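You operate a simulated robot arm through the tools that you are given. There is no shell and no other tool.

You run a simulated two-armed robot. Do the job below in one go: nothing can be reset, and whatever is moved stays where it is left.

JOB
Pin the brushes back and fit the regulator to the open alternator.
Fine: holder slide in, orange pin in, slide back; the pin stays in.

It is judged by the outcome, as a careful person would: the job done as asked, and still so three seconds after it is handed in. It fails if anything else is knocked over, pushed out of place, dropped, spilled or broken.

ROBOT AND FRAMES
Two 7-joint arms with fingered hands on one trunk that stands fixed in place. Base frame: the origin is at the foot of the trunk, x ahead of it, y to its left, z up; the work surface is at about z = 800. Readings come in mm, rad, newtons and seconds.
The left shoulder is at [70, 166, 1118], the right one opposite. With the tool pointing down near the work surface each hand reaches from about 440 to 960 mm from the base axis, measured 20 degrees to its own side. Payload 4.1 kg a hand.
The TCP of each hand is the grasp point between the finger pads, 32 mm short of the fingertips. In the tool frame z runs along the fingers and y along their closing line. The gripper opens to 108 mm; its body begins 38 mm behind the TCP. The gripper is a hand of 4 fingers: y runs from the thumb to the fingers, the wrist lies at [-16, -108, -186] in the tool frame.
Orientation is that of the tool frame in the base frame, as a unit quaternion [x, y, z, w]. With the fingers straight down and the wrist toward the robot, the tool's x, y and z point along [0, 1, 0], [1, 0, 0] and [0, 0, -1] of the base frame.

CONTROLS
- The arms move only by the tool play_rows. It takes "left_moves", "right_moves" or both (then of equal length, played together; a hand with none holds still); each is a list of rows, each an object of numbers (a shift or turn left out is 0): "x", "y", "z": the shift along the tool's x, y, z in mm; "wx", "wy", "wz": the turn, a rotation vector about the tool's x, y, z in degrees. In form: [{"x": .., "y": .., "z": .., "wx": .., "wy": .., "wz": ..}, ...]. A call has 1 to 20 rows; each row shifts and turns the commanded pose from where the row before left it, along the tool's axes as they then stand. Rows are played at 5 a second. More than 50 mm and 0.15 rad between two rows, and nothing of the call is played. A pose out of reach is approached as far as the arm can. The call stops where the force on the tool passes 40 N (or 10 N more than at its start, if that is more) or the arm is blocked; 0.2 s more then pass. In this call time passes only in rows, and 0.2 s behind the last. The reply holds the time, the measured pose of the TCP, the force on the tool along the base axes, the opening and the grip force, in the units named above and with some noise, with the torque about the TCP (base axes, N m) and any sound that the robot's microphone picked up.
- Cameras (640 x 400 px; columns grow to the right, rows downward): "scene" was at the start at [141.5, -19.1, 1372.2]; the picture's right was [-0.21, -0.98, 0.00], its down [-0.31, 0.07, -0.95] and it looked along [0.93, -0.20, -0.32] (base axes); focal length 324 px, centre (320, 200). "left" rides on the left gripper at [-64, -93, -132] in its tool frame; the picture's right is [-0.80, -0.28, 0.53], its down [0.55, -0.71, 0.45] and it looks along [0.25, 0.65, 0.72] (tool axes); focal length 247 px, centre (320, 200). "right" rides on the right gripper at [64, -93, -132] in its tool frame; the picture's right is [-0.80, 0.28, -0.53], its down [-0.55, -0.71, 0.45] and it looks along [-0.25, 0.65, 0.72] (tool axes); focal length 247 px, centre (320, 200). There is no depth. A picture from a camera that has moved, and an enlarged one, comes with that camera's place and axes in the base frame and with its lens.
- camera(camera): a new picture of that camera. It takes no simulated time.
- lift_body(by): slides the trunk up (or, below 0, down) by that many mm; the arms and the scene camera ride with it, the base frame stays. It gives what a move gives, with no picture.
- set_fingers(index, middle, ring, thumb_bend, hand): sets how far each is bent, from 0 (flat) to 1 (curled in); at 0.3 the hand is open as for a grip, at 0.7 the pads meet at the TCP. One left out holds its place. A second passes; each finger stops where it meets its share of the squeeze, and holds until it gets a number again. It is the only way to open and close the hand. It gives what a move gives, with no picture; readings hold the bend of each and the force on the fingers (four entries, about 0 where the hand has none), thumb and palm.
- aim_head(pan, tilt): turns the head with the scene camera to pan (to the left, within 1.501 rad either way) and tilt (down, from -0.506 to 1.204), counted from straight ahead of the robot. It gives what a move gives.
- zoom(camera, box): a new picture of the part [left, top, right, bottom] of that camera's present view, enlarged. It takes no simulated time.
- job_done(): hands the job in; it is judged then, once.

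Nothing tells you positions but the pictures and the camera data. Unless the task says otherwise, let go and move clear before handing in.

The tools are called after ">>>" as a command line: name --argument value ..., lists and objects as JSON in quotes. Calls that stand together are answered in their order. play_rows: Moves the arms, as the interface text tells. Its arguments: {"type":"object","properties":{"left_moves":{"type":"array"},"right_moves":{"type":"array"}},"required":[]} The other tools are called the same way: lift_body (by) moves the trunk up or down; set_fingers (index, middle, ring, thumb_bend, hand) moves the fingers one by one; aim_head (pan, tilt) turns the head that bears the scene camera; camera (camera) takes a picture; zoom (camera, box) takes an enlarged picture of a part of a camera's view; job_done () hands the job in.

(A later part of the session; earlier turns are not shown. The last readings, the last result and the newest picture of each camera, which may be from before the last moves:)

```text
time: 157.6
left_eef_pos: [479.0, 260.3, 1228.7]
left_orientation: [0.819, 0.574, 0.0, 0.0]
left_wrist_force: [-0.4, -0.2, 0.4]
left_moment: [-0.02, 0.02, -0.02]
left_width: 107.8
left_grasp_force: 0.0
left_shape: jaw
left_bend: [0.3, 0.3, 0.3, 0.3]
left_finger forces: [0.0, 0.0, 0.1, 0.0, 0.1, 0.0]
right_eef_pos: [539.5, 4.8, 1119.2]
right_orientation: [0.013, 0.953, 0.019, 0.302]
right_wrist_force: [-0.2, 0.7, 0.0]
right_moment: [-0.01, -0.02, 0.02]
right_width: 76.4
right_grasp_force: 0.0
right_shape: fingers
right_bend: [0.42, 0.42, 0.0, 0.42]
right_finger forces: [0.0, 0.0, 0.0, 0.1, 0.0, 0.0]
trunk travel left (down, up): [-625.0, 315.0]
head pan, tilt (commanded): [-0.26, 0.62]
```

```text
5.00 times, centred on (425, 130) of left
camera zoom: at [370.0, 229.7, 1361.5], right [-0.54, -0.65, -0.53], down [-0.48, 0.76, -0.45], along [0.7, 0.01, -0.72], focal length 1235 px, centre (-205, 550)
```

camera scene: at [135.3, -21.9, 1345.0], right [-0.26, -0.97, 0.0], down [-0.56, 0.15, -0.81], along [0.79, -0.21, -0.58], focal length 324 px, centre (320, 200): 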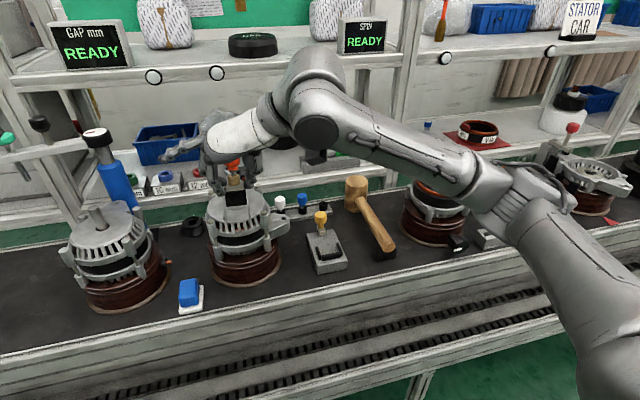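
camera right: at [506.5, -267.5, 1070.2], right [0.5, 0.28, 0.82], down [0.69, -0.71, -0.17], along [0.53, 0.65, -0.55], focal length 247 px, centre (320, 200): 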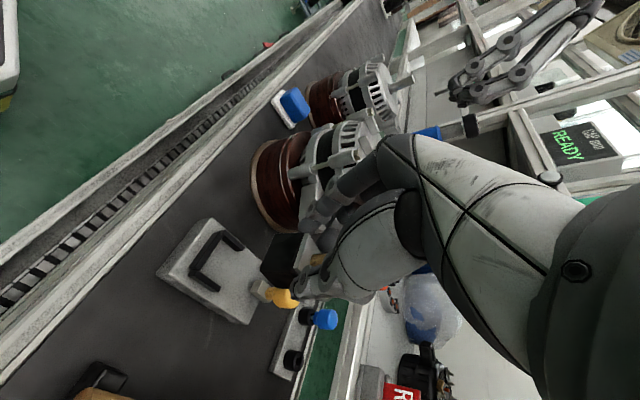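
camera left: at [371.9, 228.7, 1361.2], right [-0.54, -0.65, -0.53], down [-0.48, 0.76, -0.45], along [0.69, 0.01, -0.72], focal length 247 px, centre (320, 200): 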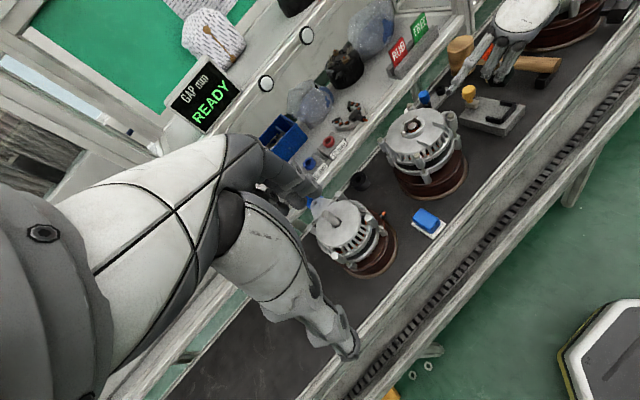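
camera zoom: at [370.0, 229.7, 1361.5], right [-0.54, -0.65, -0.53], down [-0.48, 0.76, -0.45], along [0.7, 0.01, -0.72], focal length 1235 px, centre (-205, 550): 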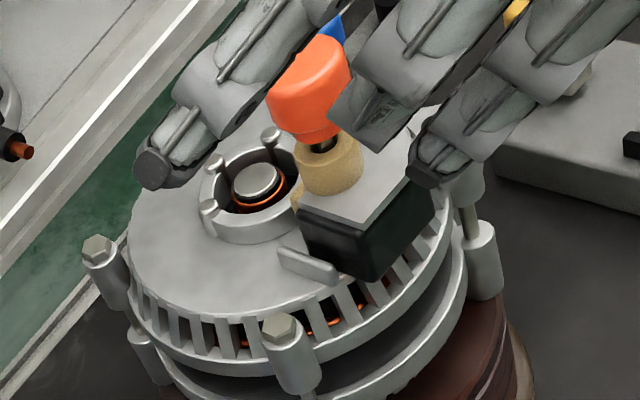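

>>> play_rows --right_moves '[{"x": -4.8, "y": -29.5, "z": -10.5}, {"x": -4.8, "y": -29.5, "z": -10.5}, {"x": -4.8, "y": -29.5, "z": -10.5}, {"x": -4.8, "y": -29.5, "z": -10.5}]'

>>> zoom --camera "left" --box '[395, 95, 455, 160]'

>>> zoom --camera "scene" --box '[215, 170, 265, 225]'

>>> camera --camera "right"

```text
time: 158.6
left_eef_pos: [478.7, 258.3, 1229.2]
left_orientation: [0.819, 0.574, 0.001, -0.001]
left_wrist_force: [0.9, 0.1, -0.2]
left_moment: [0.01, -0.01, -0.04]
left_width: 107.9
left_grasp_force: 0.1
left_shape: jaw
left_bend: [0.3, 0.3, 0.3, 0.3]
left_finger forces: [0.0, 0.1, 0.0, 0.0, 0.0, 0.0]
right_eef_pos: [530.6, -116.2, 1160.9]
right_orientation: [0.012, 0.953, 0.02, 0.302]
right_wrist_force: [0.0, 0.3, 0.1]
right_moment: [0.0, -0.06, -0.01]
right_width: 76.7
right_grasp_force: 0.1
right_shape: fingers
right_bend: [0.42, 0.42, 0.0, 0.42]
right_finger forces: [0.0, 0.1, 0.1, 0.1, 0.1, 0.0]
trunk travel left (down, up): [-625.0, 315.0]
head pan, tilt (commanded): [-0.26, 0.62]
```

```text
6.15 times, centred on (425, 128) of left
camera zoom: at [369.6, 228.0, 1362.0], right [-0.54, -0.65, -0.53], down [-0.48, 0.76, -0.45], along [0.7, 0.01, -0.72], focal length 1520 px, centre (-326, 646)
```

zoom: 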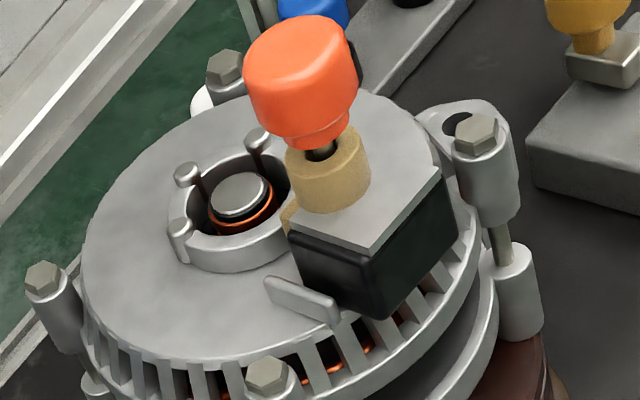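

```text
7.27 times, centred on (240, 198) of scene
camera zoom: at [134.0, -23.2, 1345.2], right [-0.26, -0.97, 0.0], down [-0.56, 0.15, -0.81], along [0.79, -0.21, -0.58], focal length 2353 px, centre (902, 218)
```

zoom: 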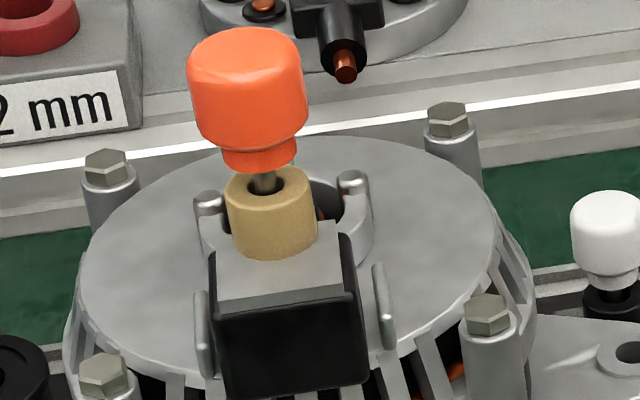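

```text
taken
camera right: at [401.3, -211.0, 1226.8], right [0.35, 0.24, 0.91], down [0.7, -0.71, -0.08], along [0.62, 0.66, -0.41], focal length 247 px, centre (320, 200)
```

right: 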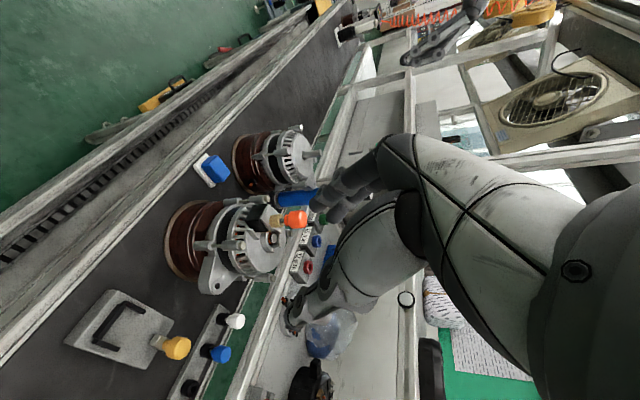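

>>> zoom --camera "right" --box '[235, 195, 315, 275]'

>>> zoom --camera "left" --box '[410, 100, 445, 145]'

>>> zoom --camera "scene" --box '[220, 190, 260, 235]'

```text
5.00 times, centred on (275, 235) of right
camera zoom: at [401.3, -211.0, 1226.8], right [0.35, 0.24, 0.91], down [0.7, -0.71, -0.08], along [0.62, 0.66, -0.41], focal length 1235 px, centre (545, 25)
```

zoom: 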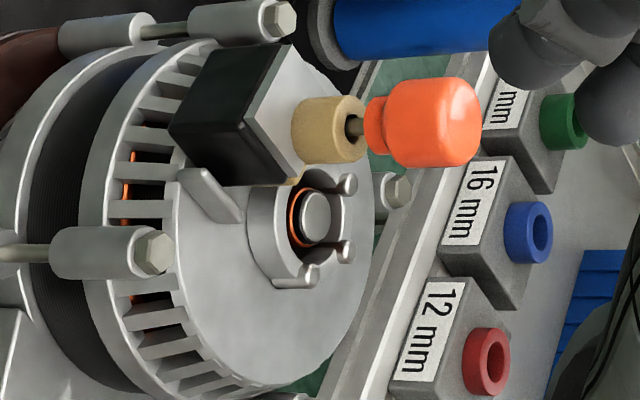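

```text
8.89 times, centred on (428, 122) of left
camera zoom: at [369.6, 228.0, 1362.0], right [-0.54, -0.65, -0.53], down [-0.48, 0.76, -0.45], along [0.7, 0.01, -0.72], focal length 2195 px, centre (-636, 889)
```

zoom: 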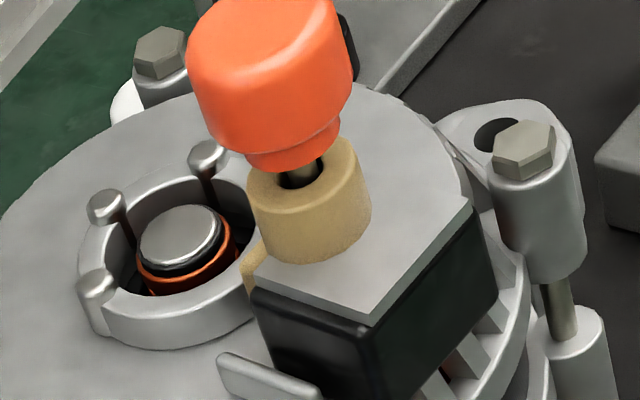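

```text
8.89 times, centred on (240, 212) of scene
camera zoom: at [134.0, -23.2, 1345.2], right [-0.26, -0.97, 0.0], down [-0.56, 0.15, -0.81], along [0.79, -0.21, -0.58], focal length 2876 px, centre (1031, 89)
```

zoom: 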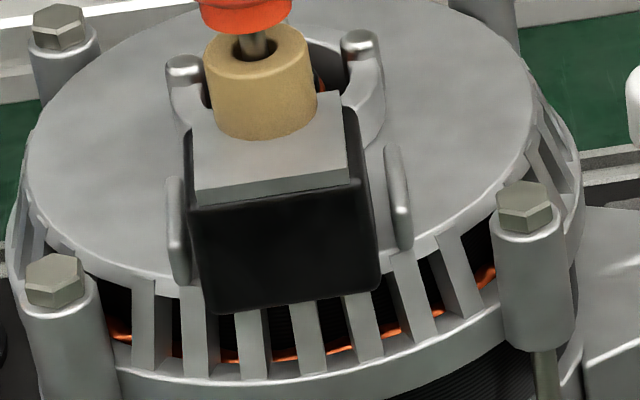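

The regulator is standing on the cover between the fins with the pin nearly upright. I want a closer look at how near the tan box is to the ring.

>>> zoom --camera "left" --box '[413, 115, 433, 138]'

>>> zoom --camera "right" --box '[270, 205, 305, 240]'

>>> zoom --camera "scene" --box '[225, 185, 255, 215]'

```text
16.00 times, centred on (423, 126) of left
camera zoom: at [369.6, 228.0, 1362.0], right [-0.54, -0.65, -0.53], down [-0.48, 0.76, -0.45], along [0.7, 0.01, -0.72], focal length 3952 px, centre (-1328, 1376)
```

zoom: 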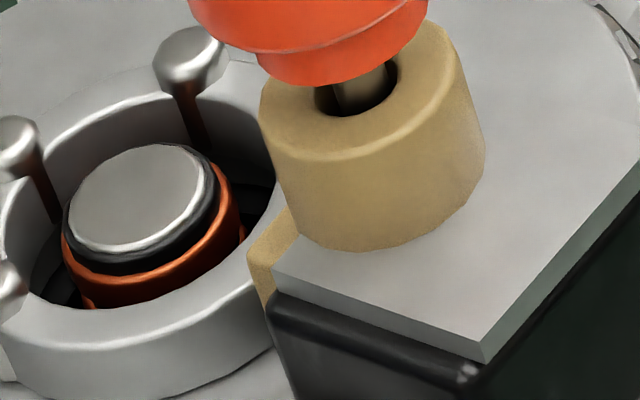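

```text
11.43 times, centred on (288, 222) of right
camera zoom: at [401.3, -211.0, 1226.8], right [0.35, 0.24, 0.91], down [0.7, -0.71, -0.08], along [0.62, 0.66, -0.41], focal length 2823 px, centre (691, -57)
```

zoom: 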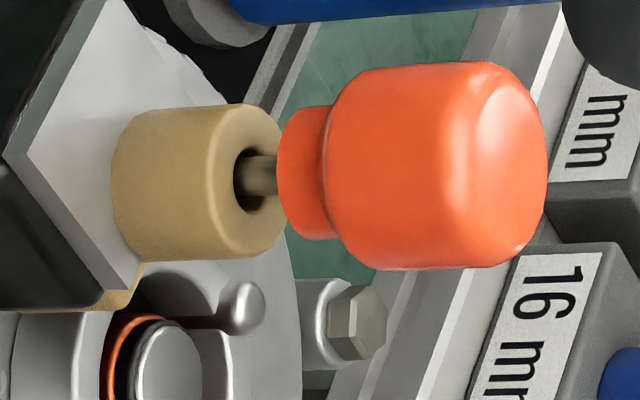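

```text
13.33 times, centred on (240, 200) of scene
camera zoom: at [134.0, -23.2, 1345.2], right [-0.26, -0.97, 0.0], down [-0.56, 0.15, -0.81], along [0.79, -0.21, -0.58], focal length 4314 px, centre (1387, 200)
```

zoom: 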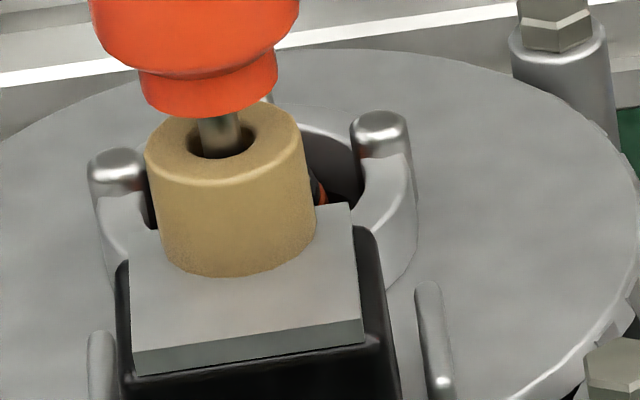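

The box end is still about 5 mm short of the ring. I'll nudge the regulator forward with the backs of the left-hand fingers, low on its near face. First I'm moving the right hand well clear.

>>> play_rows --right_moves '[{"x": -1.5, "y": -40, "z": -1.2}, {"x": -1.5, "y": -40, "z": -1.2}, {"x": -1.5, "y": -40, "z": -1.2}, {"x": -1.5, "y": -40, "z": -1.2}]'

>>> play_rows --left_moves '[{"wz": -6.6}, {"wz": -6.6}, {"wz": -6.6}, {"z": 0}]'

>>> camera --camera "scene"

```text
time: 159.6
left_eef_pos: [478.6, 257.8, 1229.6]
left_orientation: [0.819, 0.574, 0.001, -0.001]
left_wrist_force: [0.7, -0.4, 0.2]
left_moment: [0.01, -0.03, 0.02]
left_width: 107.5
left_grasp_force: 0.0
left_shape: jaw
left_bend: [0.3, 0.3, 0.3, 0.3]
left_finger forces: [0.1, 0.0, 0.0, 0.0, 0.0, 0.0]
right_eef_pos: [530.2, -278.6, 1163.7]
right_orientation: [0.012, 0.953, 0.02, 0.302]
right_wrist_force: [0.0, -0.1, 0.5]
right_moment: [0.0, 0.0, 0.02]
right_width: 77.2
right_grasp_force: 0.0
right_shape: fingers
right_bend: [0.42, 0.42, 0.0, 0.42]
right_finger forces: [0.1, 0.2, 0.0, 0.0, 0.1, 0.1]
trunk travel left (down, up): [-625.0, 315.0]
head pan, tilt (commanded): [-0.26, 0.62]
```

```text
time: 160.6
left_eef_pos: [479.4, 260.7, 1228.2]
left_orientation: [0.708, 0.706, 0.0, 0.0]
left_wrist_force: [-0.3, 0.1, 0.1]
left_moment: [0.02, -0.03, -0.03]
left_width: 107.6
left_grasp_force: 0.1
left_shape: jaw
left_bend: [0.3, 0.3, 0.3, 0.3]
left_finger forces: [0.1, 0.1, 0.0, 0.0, 0.0, 0.0]
right_eef_pos: [530.8, -275.2, 1161.7]
right_orientation: [0.013, 0.953, 0.019, 0.301]
right_wrist_force: [0.2, -0.2, 0.2]
right_moment: [0.02, -0.02, -0.01]
right_width: 76.8
right_grasp_force: 0.0
right_shape: fingers
right_bend: [0.42, 0.42, 0.0, 0.42]
right_finger forces: [0.0, 0.0, 0.0, 0.0, 0.1, 0.0]
trunk travel left (down, up): [-625.0, 315.0]
head pan, tilt (commanded): [-0.26, 0.62]
```

```text
taken
camera scene: at [134.8, -21.9, 1345.1], right [-0.26, -0.97, 0.0], down [-0.56, 0.15, -0.81], along [0.79, -0.21, -0.58], focal length 324 px, centre (320, 200)
```

scene: 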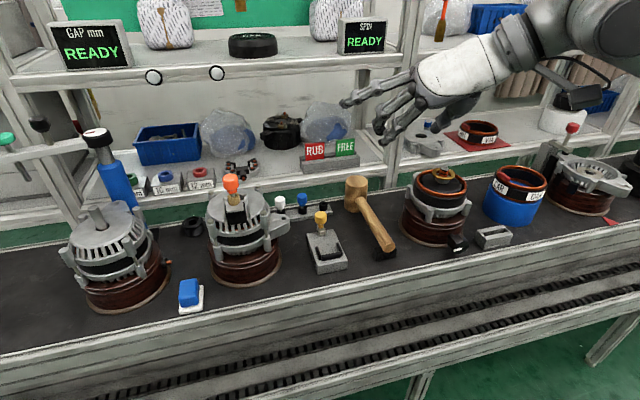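

>>> play_rows --left_moves '[{"x": -43, "y": 8}, {"x": -43, "y": 8}, {"x": -43, "y": 8}, {"x": -43, "y": 8}, {"x": -43, "y": 8}, {"x": -45, "y": 8}, {"z": 40}, {"z": 40}, {"z": 40}, {"z": 40}, {"z": 30}, {"z": 0}]'

>>> zoom --camera "scene" --box '[180, 150, 290, 240]'

>>> camera --camera "left"

>>> camera --camera "right"

```text
time: 163.2
left_eef_pos: [524.2, -1.4, 1039.1]
left_orientation: [0.708, 0.706, 0.0, 0.001]
left_wrist_force: [-0.8, 0.2, 0.0]
left_moment: [0.01, -0.03, 0.03]
left_width: 107.6
left_grasp_force: 0.1
left_shape: jaw
left_bend: [0.3, 0.3, 0.3, 0.3]
left_finger forces: [0.0, 0.0, 0.0, 0.0, 0.1, 0.1]
right_eef_pos: [531.0, -275.1, 1162.2]
right_orientation: [0.013, 0.953, 0.019, 0.301]
right_wrist_force: [0.1, 0.2, -0.3]
right_moment: [-0.01, 0.01, -0.01]
right_width: 77.0
right_grasp_force: 0.1
right_shape: fingers
right_bend: [0.42, 0.42, 0.0, 0.42]
right_finger forces: [0.0, 0.0, 0.1, 0.0, 0.1, 0.1]
trunk travel left (down, up): [-625.0, 315.0]
head pan, tilt (commanded): [-0.26, 0.62]
```

```text
4.44 times, centred on (235, 195) of scene
camera zoom: at [134.9, -21.8, 1345.1], right [-0.26, -0.97, 0.0], down [-0.56, 0.15, -0.81], along [0.79, -0.21, -0.58], focal length 1438 px, centre (698, 222)
```

zoom: 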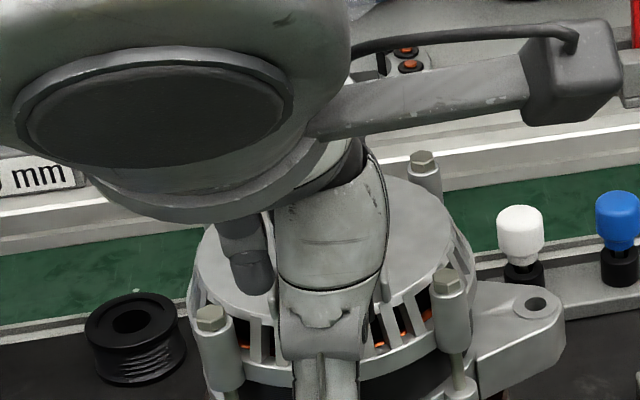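

```text
taken
camera left: at [432.1, -65.1, 1171.9], right [-0.29, -0.8, -0.53], down [-0.7, 0.55, -0.45], along [0.65, 0.25, -0.72], focal length 247 px, centre (320, 200)
```

left: 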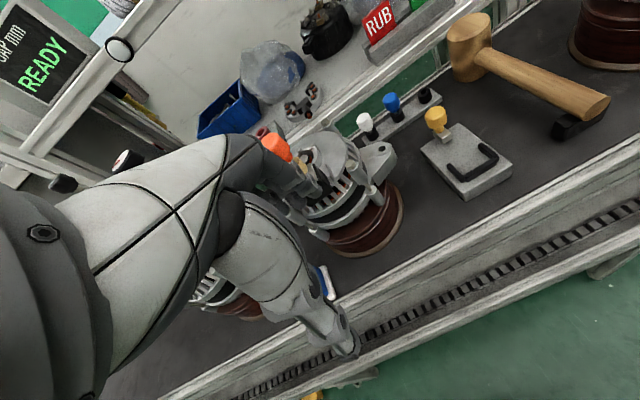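

```text
taken
camera right: at [402.0, -370.4, 1229.1], right [0.35, 0.24, 0.91], down [0.7, -0.71, -0.08], along [0.62, 0.66, -0.42], focal length 247 px, centre (320, 200)
```

right: 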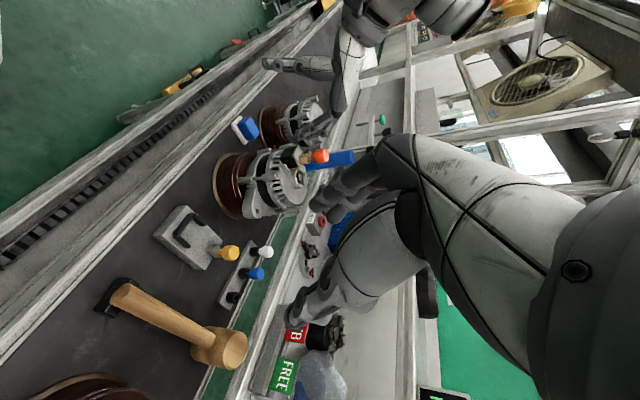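

>>> zoom --camera "right" --box '[250, 40, 370, 200]'

>>> zoom --camera "left" --box '[240, 110, 400, 260]'

```text
2.50 times, centred on (310, 120) of right
camera zoom: at [402.0, -370.4, 1229.1], right [0.35, 0.24, 0.91], down [0.7, -0.71, -0.08], along [0.62, 0.66, -0.42], focal length 617 px, centre (345, 400)
```

zoom: 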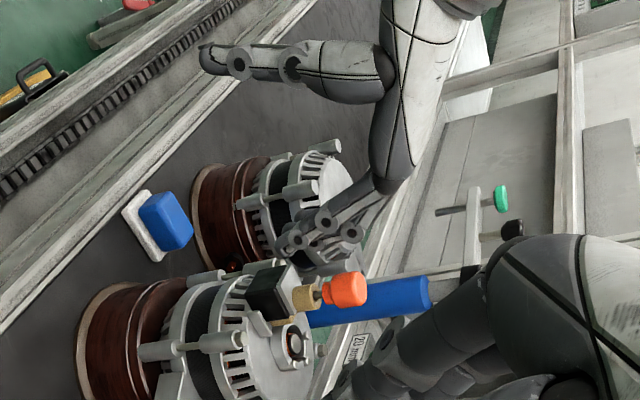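

```text
2.67 times, centred on (320, 185) of left
camera zoom: at [432.1, -65.1, 1171.9], right [-0.29, -0.8, -0.53], down [-0.7, 0.55, -0.45], along [0.65, 0.25, -0.72], focal length 659 px, centre (320, 240)
```

zoom: 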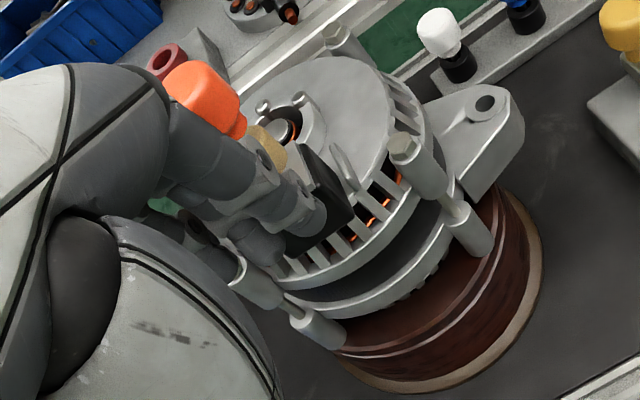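

>>> play_rows --left_moves '[{"z": 15}, {"z": 15}, {"y": 8}, {"y": 6}, {"y": 2}, {"y": 2}, {"z": 0}]'

>>> zoom --camera "right" --box '[285, 120, 335, 180]'

>>> zoom --camera "left" --box '[280, 120, 360, 220]'

```text
time: 164.8
left_eef_pos: [543.2, -0.2, 1009.6]
left_orientation: [0.709, 0.706, 0.0, 0.001]
left_wrist_force: [-1.2, -0.2, -0.3]
left_moment: [-0.02, 0.0, 0.01]
left_width: 107.8
left_grasp_force: 0.1
left_shape: jaw
left_bend: [0.3, 0.3, 0.3, 0.3]
left_finger forces: [0.0, 0.5, 0.0, 0.0, 0.0, 0.1]
right_eef_pos: [530.5, -276.5, 1162.1]
right_orientation: [0.014, 0.953, 0.019, 0.302]
right_wrist_force: [-0.5, 0.6, 0.2]
right_moment: [-0.03, -0.01, 0.0]
right_width: 77.0
right_grasp_force: 0.1
right_shape: fingers
right_bend: [0.42, 0.42, 0.0, 0.42]
right_finger forces: [0.0, 0.1, 0.0, 0.0, 0.0, 0.0]
trunk travel left (down, up): [-625.0, 315.0]
head pan, tilt (commanded): [-0.26, 0.62]
```

```text
6.67 times, centred on (310, 150) of right
camera zoom: at [402.1, -370.5, 1229.0], right [0.35, 0.24, 0.91], down [0.7, -0.71, -0.08], along [0.62, 0.66, -0.42], focal length 1646 px, centre (387, 533)
```

zoom: 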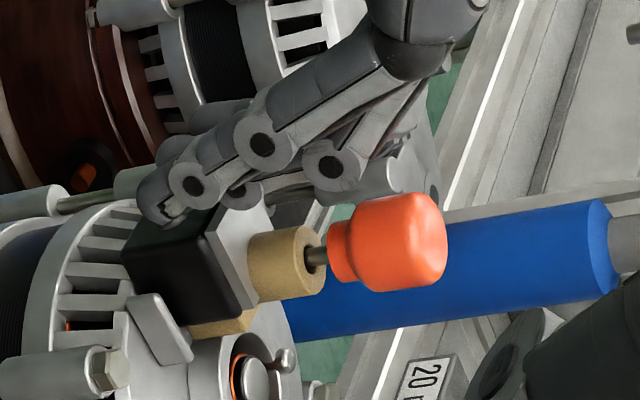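

```text
4.00 times, centred on (320, 170) of left
camera zoom: at [450.5, -65.7, 1142.4], right [-0.28, -0.8, -0.53], down [-0.7, 0.55, -0.45], along [0.65, 0.25, -0.72], focal length 988 px, centre (320, 320)
```

zoom: 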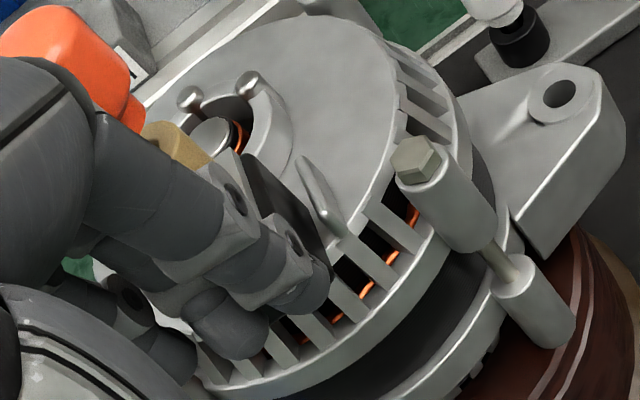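

>>> play_rows --left_moves '[{"y": 1}, {"y": 1}, {"y": 1}, {"z": 0}]'

>>> zoom --camera "right" --box '[285, 120, 335, 180]'

```text
time: 165.8
left_eef_pos: [546.3, 0.8, 1008.4]
left_orientation: [0.708, 0.706, 0.001, 0.0]
left_wrist_force: [-1.2, -0.2, 0.5]
left_moment: [0.0, -0.07, 0.01]
left_width: 107.7
left_grasp_force: 0.0
left_shape: jaw
left_bend: [0.3, 0.3, 0.3, 0.3]
left_finger forces: [0.0, 0.8, 0.0, 0.0, 0.0, 0.0]
right_eef_pos: [531.1, -275.0, 1163.2]
right_orientation: [0.012, 0.953, 0.019, 0.301]
right_wrist_force: [0.0, 0.6, -0.4]
right_moment: [0.0, 0.02, 0.0]
right_width: 76.9
right_grasp_force: 0.1
right_shape: fingers
right_bend: [0.42, 0.42, 0.0, 0.42]
right_finger forces: [0.0, 0.0, 0.1, 0.0, 0.0, 0.0]
trunk travel left (down, up): [-625.0, 315.0]
head pan, tilt (commanded): [-0.26, 0.62]
```

```text
6.67 times, centred on (310, 150) of right
camera zoom: at [402.1, -370.5, 1229.0], right [0.35, 0.24, 0.91], down [0.7, -0.71, -0.08], along [0.62, 0.66, -0.42], focal length 1646 px, centre (387, 533)
```

zoom: 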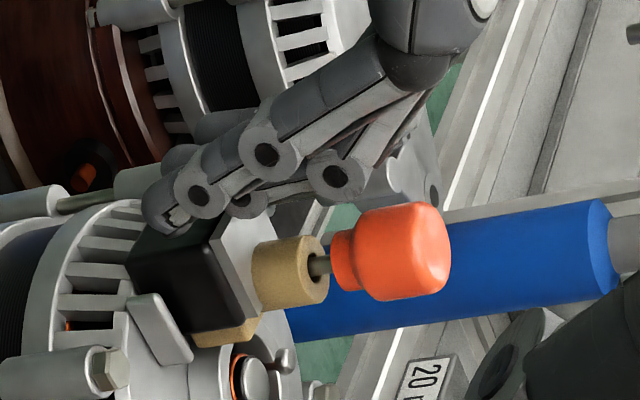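

>>> play_rows --left_moves '[{"y": 1}, {"y": 1}, {"z": 0}]'

>>> zoom --camera "right" --box '[295, 130, 325, 170]'

```text
time: 166.6
left_eef_pos: [549.9, -0.5, 1009.0]
left_orientation: [0.708, 0.706, 0.0, 0.0]
left_wrist_force: [-0.8, -0.2, 1.0]
left_moment: [0.0, -0.03, 0.03]
left_width: 107.7
left_grasp_force: 0.1
left_shape: jaw
left_bend: [0.3, 0.3, 0.3, 0.3]
left_finger forces: [0.0, 0.4, 0.0, 0.0, 0.0, 0.0]
right_eef_pos: [530.6, -275.2, 1162.1]
right_orientation: [0.012, 0.954, 0.019, 0.3]
right_wrist_force: [0.4, 0.1, 0.4]
right_moment: [0.01, 0.0, -0.02]
right_width: 76.7
right_grasp_force: 0.1
right_shape: fingers
right_bend: [0.42, 0.42, 0.0, 0.42]
right_finger forces: [0.0, 0.0, 0.0, 0.1, 0.0, 0.0]
trunk travel left (down, up): [-625.0, 315.0]
head pan, tilt (commanded): [-0.26, 0.62]
```

```text
10.00 times, centred on (310, 150) of right
camera zoom: at [402.1, -370.5, 1229.0], right [0.35, 0.24, 0.91], down [0.7, -0.71, -0.08], along [0.62, 0.66, -0.42], focal length 2470 px, centre (420, 700)
```

zoom: 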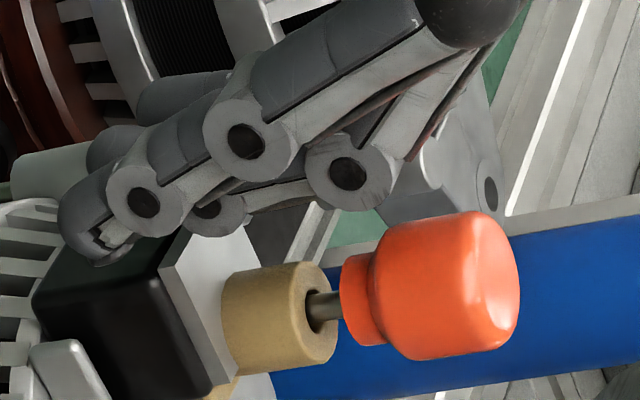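

>>> zoom --camera "right" --box '[290, 140, 330, 185]'

>>> play_rows --left_moves '[{"y": 1}, {"z": 0}]'

>>> zoom --camera "right" --box '[290, 140, 330, 185]'

```text
8.89 times, centred on (310, 162) of right
camera zoom: at [402.1, -370.5, 1229.0], right [0.35, 0.24, 0.91], down [0.7, -0.71, -0.08], along [0.62, 0.66, -0.42], focal length 2195 px, centre (409, 533)
```

zoom: 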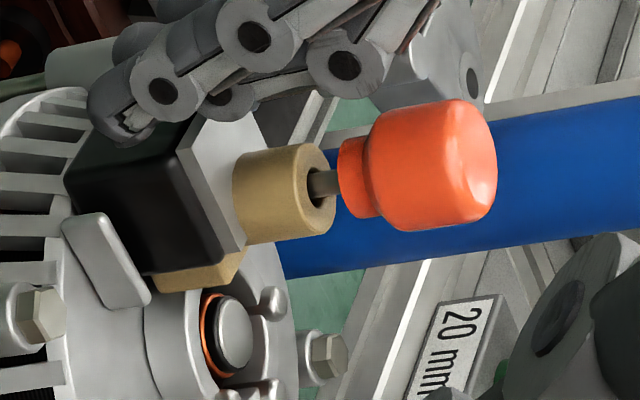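

```text
time: 167.2
left_eef_pos: [549.7, -0.1, 1009.8]
left_orientation: [0.708, 0.707, 0.0, 0.0]
left_wrist_force: [-1.1, -0.2, 1.0]
left_moment: [0.01, 0.0, -0.02]
left_width: 107.7
left_grasp_force: 0.0
left_shape: jaw
left_bend: [0.3, 0.3, 0.3, 0.3]
left_finger forces: [0.1, 0.7, 0.0, 0.0, 0.0, 0.0]
right_eef_pos: [530.3, -275.8, 1161.9]
right_orientation: [0.013, 0.954, 0.018, 0.3]
right_wrist_force: [-0.2, 0.0, 0.9]
right_moment: [-0.02, 0.06, 0.0]
right_width: 76.8
right_grasp_force: 0.0
right_shape: fingers
right_bend: [0.42, 0.42, 0.0, 0.42]
right_finger forces: [0.0, 0.0, 0.0, 0.0, 0.1, 0.0]
trunk travel left (down, up): [-625.0, 315.0]
head pan, tilt (commanded): [-0.26, 0.62]
```

```text
8.89 times, centred on (310, 162) of right
camera zoom: at [402.1, -370.5, 1229.0], right [0.35, 0.24, 0.91], down [0.7, -0.71, -0.08], along [0.62, 0.66, -0.42], focal length 2195 px, centre (409, 533)
```

zoom: 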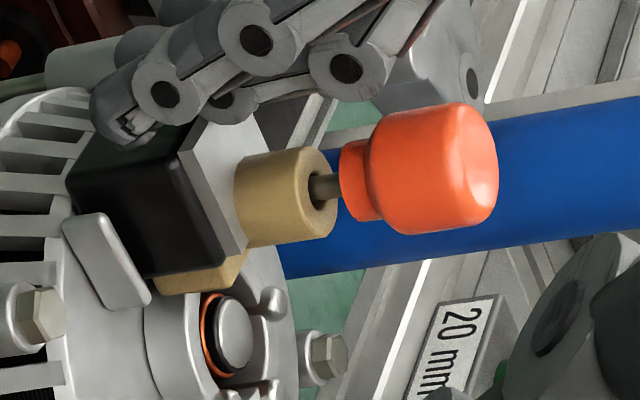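

>>> play_rows --left_moves '[{"y": 1}, {"z": 0}]'

>>> play_rows --left_moves '[{"y": 1}, {"z": 0}]'

>>> zoom --camera "right" --box '[290, 140, 330, 185]'

```text
time: 167.8
left_eef_pos: [549.6, -0.3, 1010.0]
left_orientation: [0.708, 0.706, 0.0, 0.0]
left_wrist_force: [-0.7, 0.8, 0.6]
left_moment: [0.01, -0.07, -0.02]
left_width: 107.8
left_grasp_force: 0.0
left_shape: jaw
left_bend: [0.3, 0.3, 0.3, 0.3]
left_finger forces: [0.0, 1.2, 0.0, 0.0, 0.1, 0.0]
right_eef_pos: [531.6, -275.3, 1162.7]
right_orientation: [0.012, 0.953, 0.018, 0.301]
right_wrist_force: [0.2, -0.3, 0.1]
right_moment: [-0.02, 0.0, 0.04]
right_width: 77.0
right_grasp_force: 0.0
right_shape: fingers
right_bend: [0.42, 0.42, 0.0, 0.42]
right_finger forces: [0.0, 0.0, 0.0, 0.1, 0.1, 0.0]
trunk travel left (down, up): [-625.0, 315.0]
head pan, tilt (commanded): [-0.26, 0.62]
```

```text
time: 168.4
left_eef_pos: [550.5, -0.8, 1008.9]
left_orientation: [0.708, 0.706, 0.0, -0.001]
left_wrist_force: [-0.4, -0.5, 0.4]
left_moment: [0.01, -0.03, 0.03]
left_width: 107.6
left_grasp_force: 0.0
left_shape: jaw
left_bend: [0.3, 0.3, 0.3, 0.3]
left_finger forces: [0.0, 0.6, 0.1, 0.0, 0.0, 0.0]
right_eef_pos: [531.2, -276.4, 1162.1]
right_orientation: [0.013, 0.953, 0.019, 0.301]
right_wrist_force: [0.1, 0.1, -0.4]
right_moment: [0.02, 0.0, -0.01]
right_width: 76.9
right_grasp_force: 0.0
right_shape: fingers
right_bend: [0.42, 0.42, 0.0, 0.42]
right_finger forces: [0.0, 0.0, 0.0, 0.0, 0.0, 0.0]
trunk travel left (down, up): [-625.0, 315.0]
head pan, tilt (commanded): [-0.26, 0.62]
```

```text
8.89 times, centred on (310, 162) of right
camera zoom: at [402.1, -370.5, 1229.0], right [0.35, 0.24, 0.91], down [0.7, -0.71, -0.08], along [0.62, 0.66, -0.42], focal length 2195 px, centre (409, 533)
```

zoom: 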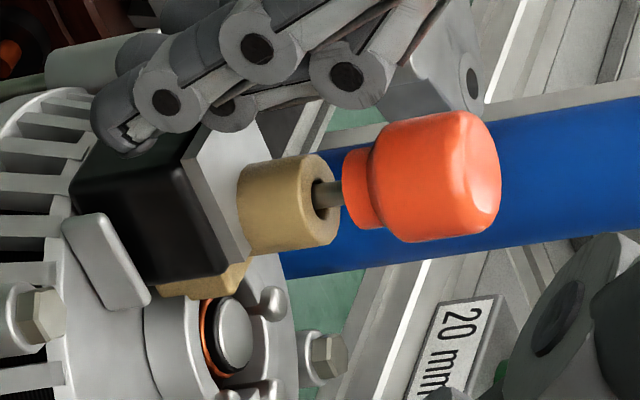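

>>> play_rows --left_moves '[{"y": -10}, {"y": -25}, {"z": -40}, {"z": -45}, {"z": -45}, {"x": 40, "z": -20}, {"x": 45}, {"x": 45}]'

>>> zoom --camera "scene" --box '[220, 185, 260, 235]'

>>> zoom --camera "scene" --box '[225, 185, 255, 215]'

>>> zoom --camera "right" --box '[285, 140, 335, 190]'

>>> camera --camera "left"

```text
time: 170.2
left_eef_pos: [515.7, 134.2, 1159.9]
left_orientation: [0.709, 0.706, -0.001, 0.0]
left_wrist_force: [-0.6, -0.1, -0.1]
left_moment: [-0.01, -0.04, 0.0]
left_width: 107.6
left_grasp_force: 0.0
left_shape: jaw
left_bend: [0.3, 0.3, 0.3, 0.3]
left_finger forces: [0.0, 0.0, 0.1, 0.0, 0.0, 0.0]
right_eef_pos: [529.5, -274.1, 1164.0]
right_orientation: [0.013, 0.953, 0.018, 0.302]
right_wrist_force: [0.5, -0.1, -0.9]
right_moment: [-0.02, -0.02, -0.03]
right_width: 77.0
right_grasp_force: 0.0
right_shape: fingers
right_bend: [0.42, 0.42, 0.0, 0.42]
right_finger forces: [0.0, 0.0, 0.0, 0.1, 0.0, 0.0]
trunk travel left (down, up): [-625.0, 315.0]
head pan, tilt (commanded): [-0.26, 0.62]
```

```text
8.00 times, centred on (240, 210) of scene
camera zoom: at [134.4, -19.7, 1345.2], right [-0.26, -0.97, 0.0], down [-0.56, 0.15, -0.81], along [0.79, -0.21, -0.58], focal length 2589 px, centre (960, 120)
```

zoom: 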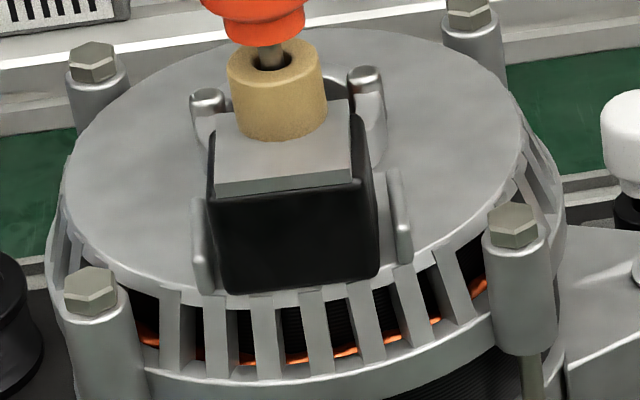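

```text
13.33 times, centred on (240, 200) of scene
camera zoom: at [134.4, -19.7, 1345.2], right [-0.26, -0.97, 0.0], down [-0.56, 0.15, -0.81], along [0.79, -0.21, -0.58], focal length 4314 px, centre (1387, 200)
```

zoom: 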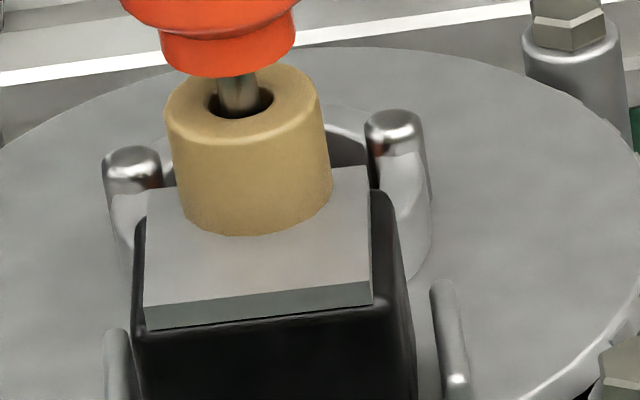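

```text
8.00 times, centred on (310, 165) of right
camera zoom: at [401.4, -368.6, 1230.0], right [0.35, 0.24, 0.91], down [0.7, -0.71, -0.08], along [0.63, 0.66, -0.42], focal length 1976 px, centre (400, 480)
```

zoom: 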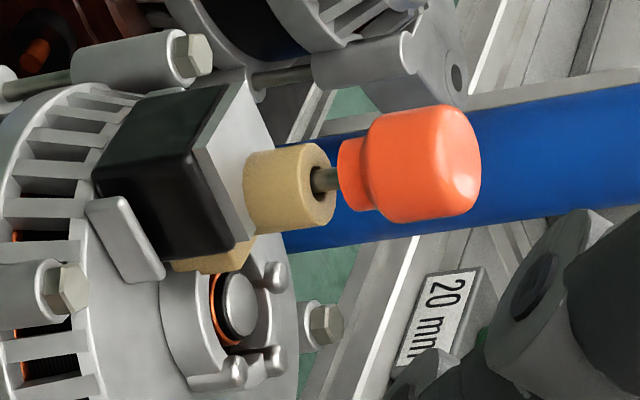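

```text
taken
camera left: at [422.8, 67.8, 1293.1], right [-0.28, -0.8, -0.53], down [-0.7, 0.55, -0.45], along [0.65, 0.25, -0.72], focal length 247 px, centre (320, 200)
```

left: 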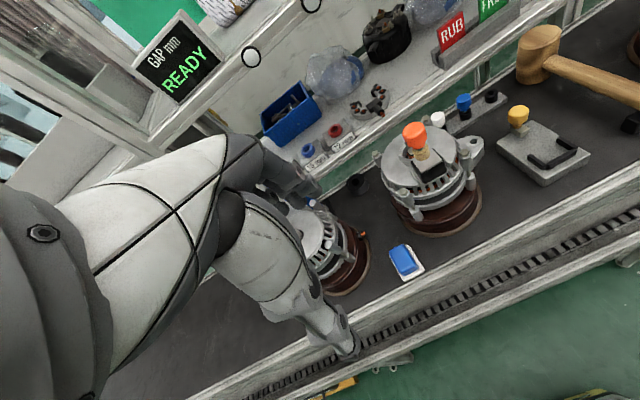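

The body now lies squarely in the fin length, with a small yaw of about 5°. I'll give one more light nudge on its right side with the left middle finger to square it up.

>>> play_rows --left_moves '[{"x": -40}, {"x": -40}, {"x": -40}, {"x": -36, "y": 8}, {"z": 40}, {"z": 40}, {"z": 40}, {"z": 29}, {"y": 6}, {"y": 5}, {"z": 0}]'

>>> zoom --camera "right" --box '[285, 130, 335, 190]'

>>> zoom --camera "left" --box '[260, 120, 380, 230]'

```text
time: 172.6
left_eef_pos: [535.2, -25.4, 1010.7]
left_orientation: [0.707, 0.707, 0.0, 0.0]
left_wrist_force: [-0.8, -0.3, 0.4]
left_moment: [-0.03, 0.03, -0.01]
left_width: 107.8
left_grasp_force: 0.1
left_shape: jaw
left_bend: [0.3, 0.3, 0.3, 0.3]
left_finger forces: [0.0, 0.0, 0.0, 0.1, 0.1, 0.0]
right_eef_pos: [530.2, -275.8, 1162.6]
right_orientation: [0.014, 0.954, 0.019, 0.3]
right_wrist_force: [-0.8, 0.1, 0.0]
right_moment: [-0.01, -0.02, -0.01]
right_width: 76.7
right_grasp_force: 0.0
right_shape: fingers
right_bend: [0.42, 0.42, 0.0, 0.42]
right_finger forces: [0.1, 0.0, 0.0, 0.0, 0.0, 0.0]
trunk travel left (down, up): [-625.0, 315.0]
head pan, tilt (commanded): [-0.26, 0.62]
```

```text
6.67 times, centred on (310, 160) of right
camera zoom: at [402.2, -370.6, 1229.0], right [0.35, 0.24, 0.91], down [0.7, -0.71, -0.08], along [0.62, 0.66, -0.42], focal length 1646 px, centre (387, 467)
```

zoom: 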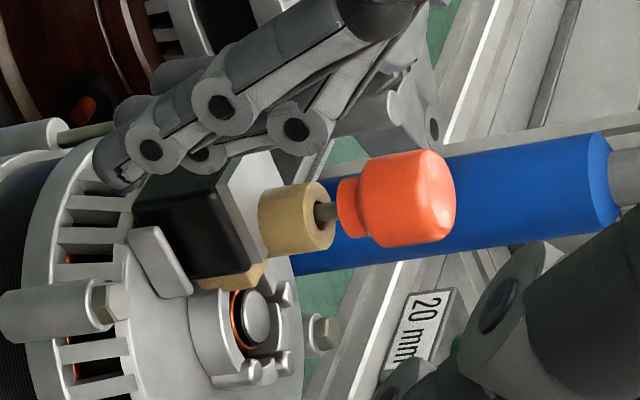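

```text
3.64 times, centred on (320, 175) of left
camera zoom: at [442.5, -91.5, 1143.0], right [-0.29, -0.8, -0.53], down [-0.7, 0.55, -0.45], along [0.65, 0.25, -0.72], focal length 898 px, centre (320, 291)
```

zoom: 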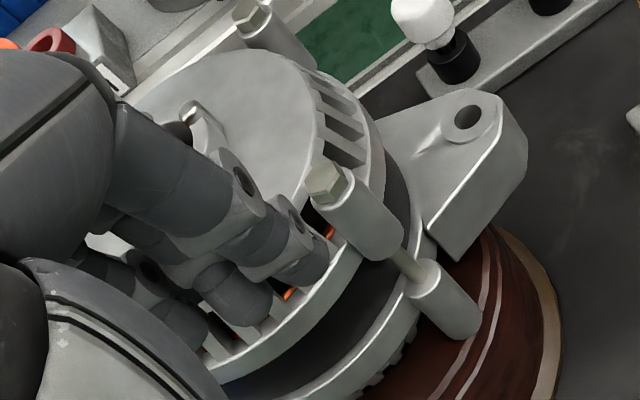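

>>> play_rows --left_moves '[{"y": 5}, {"y": 5}, {"y": 2}, {"y": 1}, {"z": 0}]'

>>> play_rows --left_moves '[{"y": 1}, {"y": 1}, {"z": 0}]'

```text
time: 173.8
left_eef_pos: [548.5, -27.4, 1010.9]
left_orientation: [0.707, 0.707, 0.0, 0.0]
left_wrist_force: [0.8, -0.1, -1.1]
left_moment: [0.03, 0.0, 0.02]
left_width: 107.6
left_grasp_force: 0.1
left_shape: jaw
left_bend: [0.3, 0.3, 0.3, 0.3]
left_finger forces: [0.0, 0.0, 0.0, 0.0, 0.0, 0.0]
right_eef_pos: [531.0, -277.5, 1162.6]
right_orientation: [0.012, 0.953, 0.019, 0.301]
right_wrist_force: [0.0, -0.8, -0.1]
right_moment: [-0.01, 0.0, 0.02]
right_width: 76.8
right_grasp_force: 0.0
right_shape: fingers
right_bend: [0.42, 0.42, 0.0, 0.42]
right_finger forces: [0.0, 0.0, 0.0, 0.1, 0.0, 0.1]
trunk travel left (down, up): [-625.0, 315.0]
head pan, tilt (commanded): [-0.26, 0.62]
```

```text
time: 174.6
left_eef_pos: [550.0, -26.5, 1010.2]
left_orientation: [0.708, 0.706, 0.0, 0.0]
left_wrist_force: [0.2, 0.8, -0.1]
left_moment: [0.01, -0.02, -0.01]
left_width: 107.7
left_grasp_force: 0.1
left_shape: jaw
left_bend: [0.3, 0.3, 0.3, 0.3]
left_finger forces: [0.0, 0.0, 0.0, 0.0, 0.0, 0.0]
right_eef_pos: [531.2, -276.2, 1162.8]
right_orientation: [0.014, 0.953, 0.019, 0.301]
right_wrist_force: [0.0, 0.3, 0.6]
right_moment: [-0.01, -0.02, -0.01]
right_width: 77.1
right_grasp_force: 0.0
right_shape: fingers
right_bend: [0.42, 0.42, 0.0, 0.42]
right_finger forces: [0.0, 0.0, 0.0, 0.1, 0.0, 0.0]
trunk travel left (down, up): [-625.0, 315.0]
head pan, tilt (commanded): [-0.26, 0.62]
```

>>> play_rows --left_moves '[{"y": -3}, {"x": 5}, {"y": 3}, {"y": 1}, {"z": 0}]'

>>> play_rows --left_moves '[{"y": 1}, {"z": 0}]'

>>> play_rows --left_moves '[{"y": 1}, {"z": 0}]'

>>> zoom --camera "right" --box '[285, 130, 335, 190]'

```text
time: 175.8
left_eef_pos: [551.6, -21.1, 1009.8]
left_orientation: [0.708, 0.706, 0.0, 0.0]
left_wrist_force: [-0.3, 0.5, 1.0]
left_moment: [0.0, -0.07, 0.02]
left_width: 107.4
left_grasp_force: 0.0
left_shape: jaw
left_bend: [0.3, 0.3, 0.3, 0.3]
left_finger forces: [0.1, 0.4, 0.1, 0.0, 0.0, 0.0]
right_eef_pos: [531.5, -275.5, 1164.2]
right_orientation: [0.013, 0.953, 0.02, 0.301]
right_wrist_force: [0.3, -0.5, -0.2]
right_moment: [0.03, 0.01, 0.03]
right_width: 76.7
right_grasp_force: 0.0
right_shape: fingers
right_bend: [0.42, 0.42, 0.0, 0.42]
right_finger forces: [0.0, 0.0, 0.0, 0.0, 0.0, 0.1]
trunk travel left (down, up): [-625.0, 315.0]
head pan, tilt (commanded): [-0.26, 0.62]
```

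```text
time: 176.4
left_eef_pos: [551.4, -21.7, 1010.0]
left_orientation: [0.707, 0.707, 0.0, 0.0]
left_wrist_force: [1.0, 0.3, -0.4]
left_moment: [-0.02, 0.01, 0.03]
left_width: 107.7
left_grasp_force: 0.2
left_shape: jaw
left_bend: [0.3, 0.3, 0.3, 0.3]
left_finger forces: [0.0, 0.5, 0.1, 0.1, 0.1, 0.0]
right_eef_pos: [531.1, -276.9, 1162.0]
right_orientation: [0.012, 0.953, 0.019, 0.301]
right_wrist_force: [0.8, -0.3, -0.8]
right_moment: [-0.03, -0.01, 0.01]
right_width: 76.8
right_grasp_force: 0.0
right_shape: fingers
right_bend: [0.42, 0.42, 0.0, 0.42]
right_finger forces: [0.1, 0.1, 0.1, 0.1, 0.1, 0.0]
trunk travel left (down, up): [-625.0, 315.0]
head pan, tilt (commanded): [-0.26, 0.62]
```

```text
time: 177.0
left_eef_pos: [553.9, -23.3, 1011.5]
left_orientation: [0.707, 0.707, 0.0, 0.0]
left_wrist_force: [-0.8, 1.1, 0.3]
left_moment: [-0.01, 0.0, 0.02]
left_width: 107.8
left_grasp_force: 0.2
left_shape: jaw
left_bend: [0.3, 0.3, 0.3, 0.3]
left_finger forces: [0.0, 0.3, 0.0, 0.1, 0.0, 0.1]
right_eef_pos: [532.4, -276.2, 1162.4]
right_orientation: [0.012, 0.954, 0.019, 0.3]
right_wrist_force: [-1.0, -0.4, 0.4]
right_moment: [0.01, -0.01, 0.03]
right_width: 76.6
right_grasp_force: 0.2
right_shape: fingers
right_bend: [0.42, 0.42, 0.0, 0.42]
right_finger forces: [0.1, 0.0, 0.0, 0.0, 0.0, 0.0]
trunk travel left (down, up): [-625.0, 315.0]
head pan, tilt (commanded): [-0.26, 0.62]
```

```text
6.67 times, centred on (310, 160) of right
camera zoom: at [402.2, -370.5, 1229.0], right [0.35, 0.24, 0.91], down [0.7, -0.71, -0.08], along [0.62, 0.66, -0.42], focal length 1646 px, centre (387, 467)
```

zoom: 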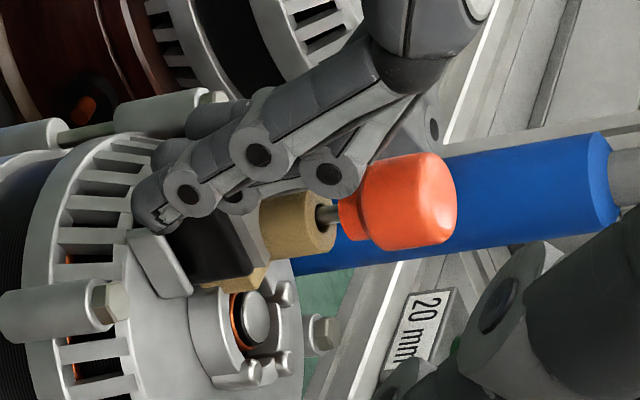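

>>> play_rows --left_moves '[{"y": -8}, {"y": -28}, {"z": -40}, {"z": -45}, {"z": -45}, {"x": 45, "z": -20}, {"x": 48}, {"x": 48}, {"x": 48}]'

>>> zoom --camera "scene" --box '[220, 185, 260, 235]'

>>> zoom --camera "scene" --box '[225, 170, 255, 205]'

>>> zoom --camera "right" --box '[290, 140, 330, 185]'

>>> camera --camera "left"

```text
time: 179.0
left_eef_pos: [518.3, 171.7, 1160.8]
left_orientation: [0.707, 0.707, 0.0, 0.0]
left_wrist_force: [0.5, 1.0, -0.3]
left_moment: [-0.04, -0.03, 0.02]
left_width: 107.7
left_grasp_force: 0.1
left_shape: jaw
left_bend: [0.3, 0.3, 0.3, 0.3]
left_finger forces: [0.0, 0.0, 0.1, 0.0, 0.0, 0.0]
right_eef_pos: [530.6, -272.7, 1163.3]
right_orientation: [0.012, 0.953, 0.018, 0.302]
right_wrist_force: [-0.6, 0.3, 0.3]
right_moment: [-0.04, 0.01, -0.01]
right_width: 76.8
right_grasp_force: 0.1
right_shape: fingers
right_bend: [0.42, 0.42, 0.0, 0.42]
right_finger forces: [0.0, 0.0, 0.1, 0.0, 0.1, 0.0]
trunk travel left (down, up): [-625.0, 315.0]
head pan, tilt (commanded): [-0.26, 0.62]
```

```text
8.00 times, centred on (240, 210) of scene
camera zoom: at [134.4, -18.9, 1345.2], right [-0.26, -0.97, 0.0], down [-0.56, 0.15, -0.81], along [0.79, -0.21, -0.58], focal length 2589 px, centre (960, 120)
```

zoom: 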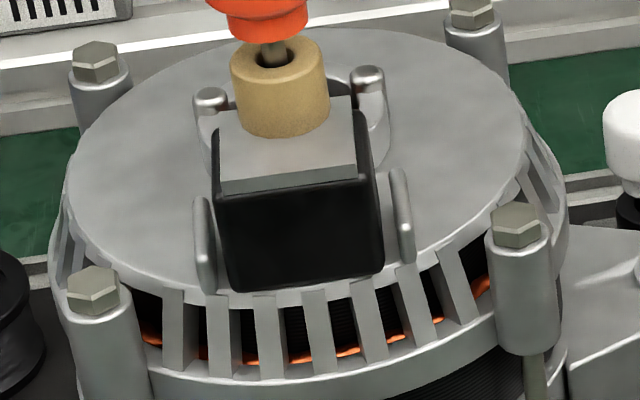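

```text
11.43 times, centred on (240, 188) of scene
camera zoom: at [134.4, -18.9, 1345.2], right [-0.26, -0.97, 0.0], down [-0.56, 0.15, -0.81], along [0.79, -0.21, -0.58], focal length 3698 px, centre (1234, 343)
```

zoom: 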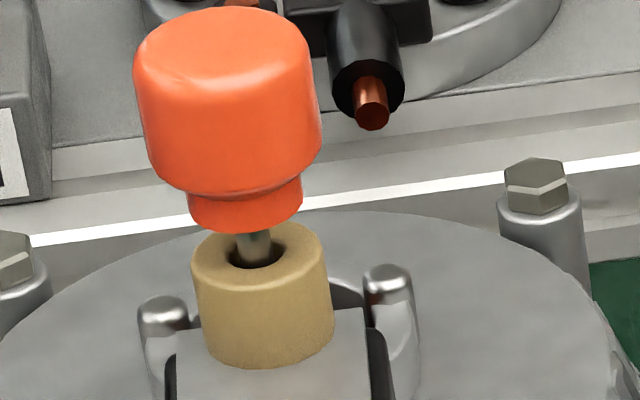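

```text
8.89 times, centred on (310, 162) of right
camera zoom: at [401.4, -367.8, 1230.2], right [0.35, 0.24, 0.91], down [0.7, -0.71, -0.08], along [0.63, 0.66, -0.42], focal length 2195 px, centre (409, 533)
```

zoom: 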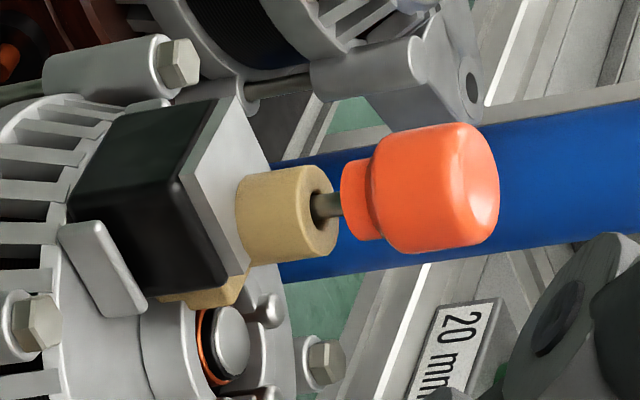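

```text
taken
camera left: at [426.7, 106.1, 1294.5], right [-0.29, -0.8, -0.53], down [-0.7, 0.55, -0.45], along [0.65, 0.25, -0.72], focal length 247 px, centre (320, 200)
```

left: 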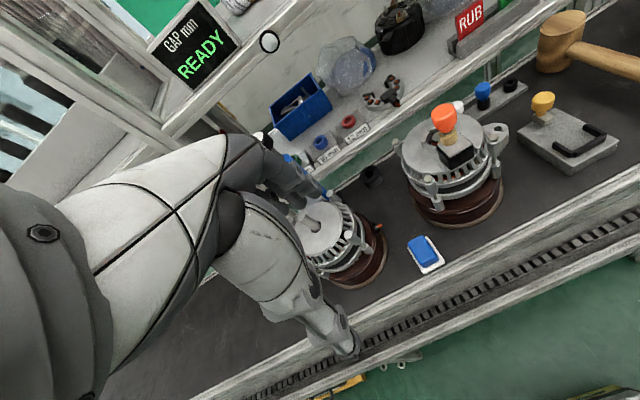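

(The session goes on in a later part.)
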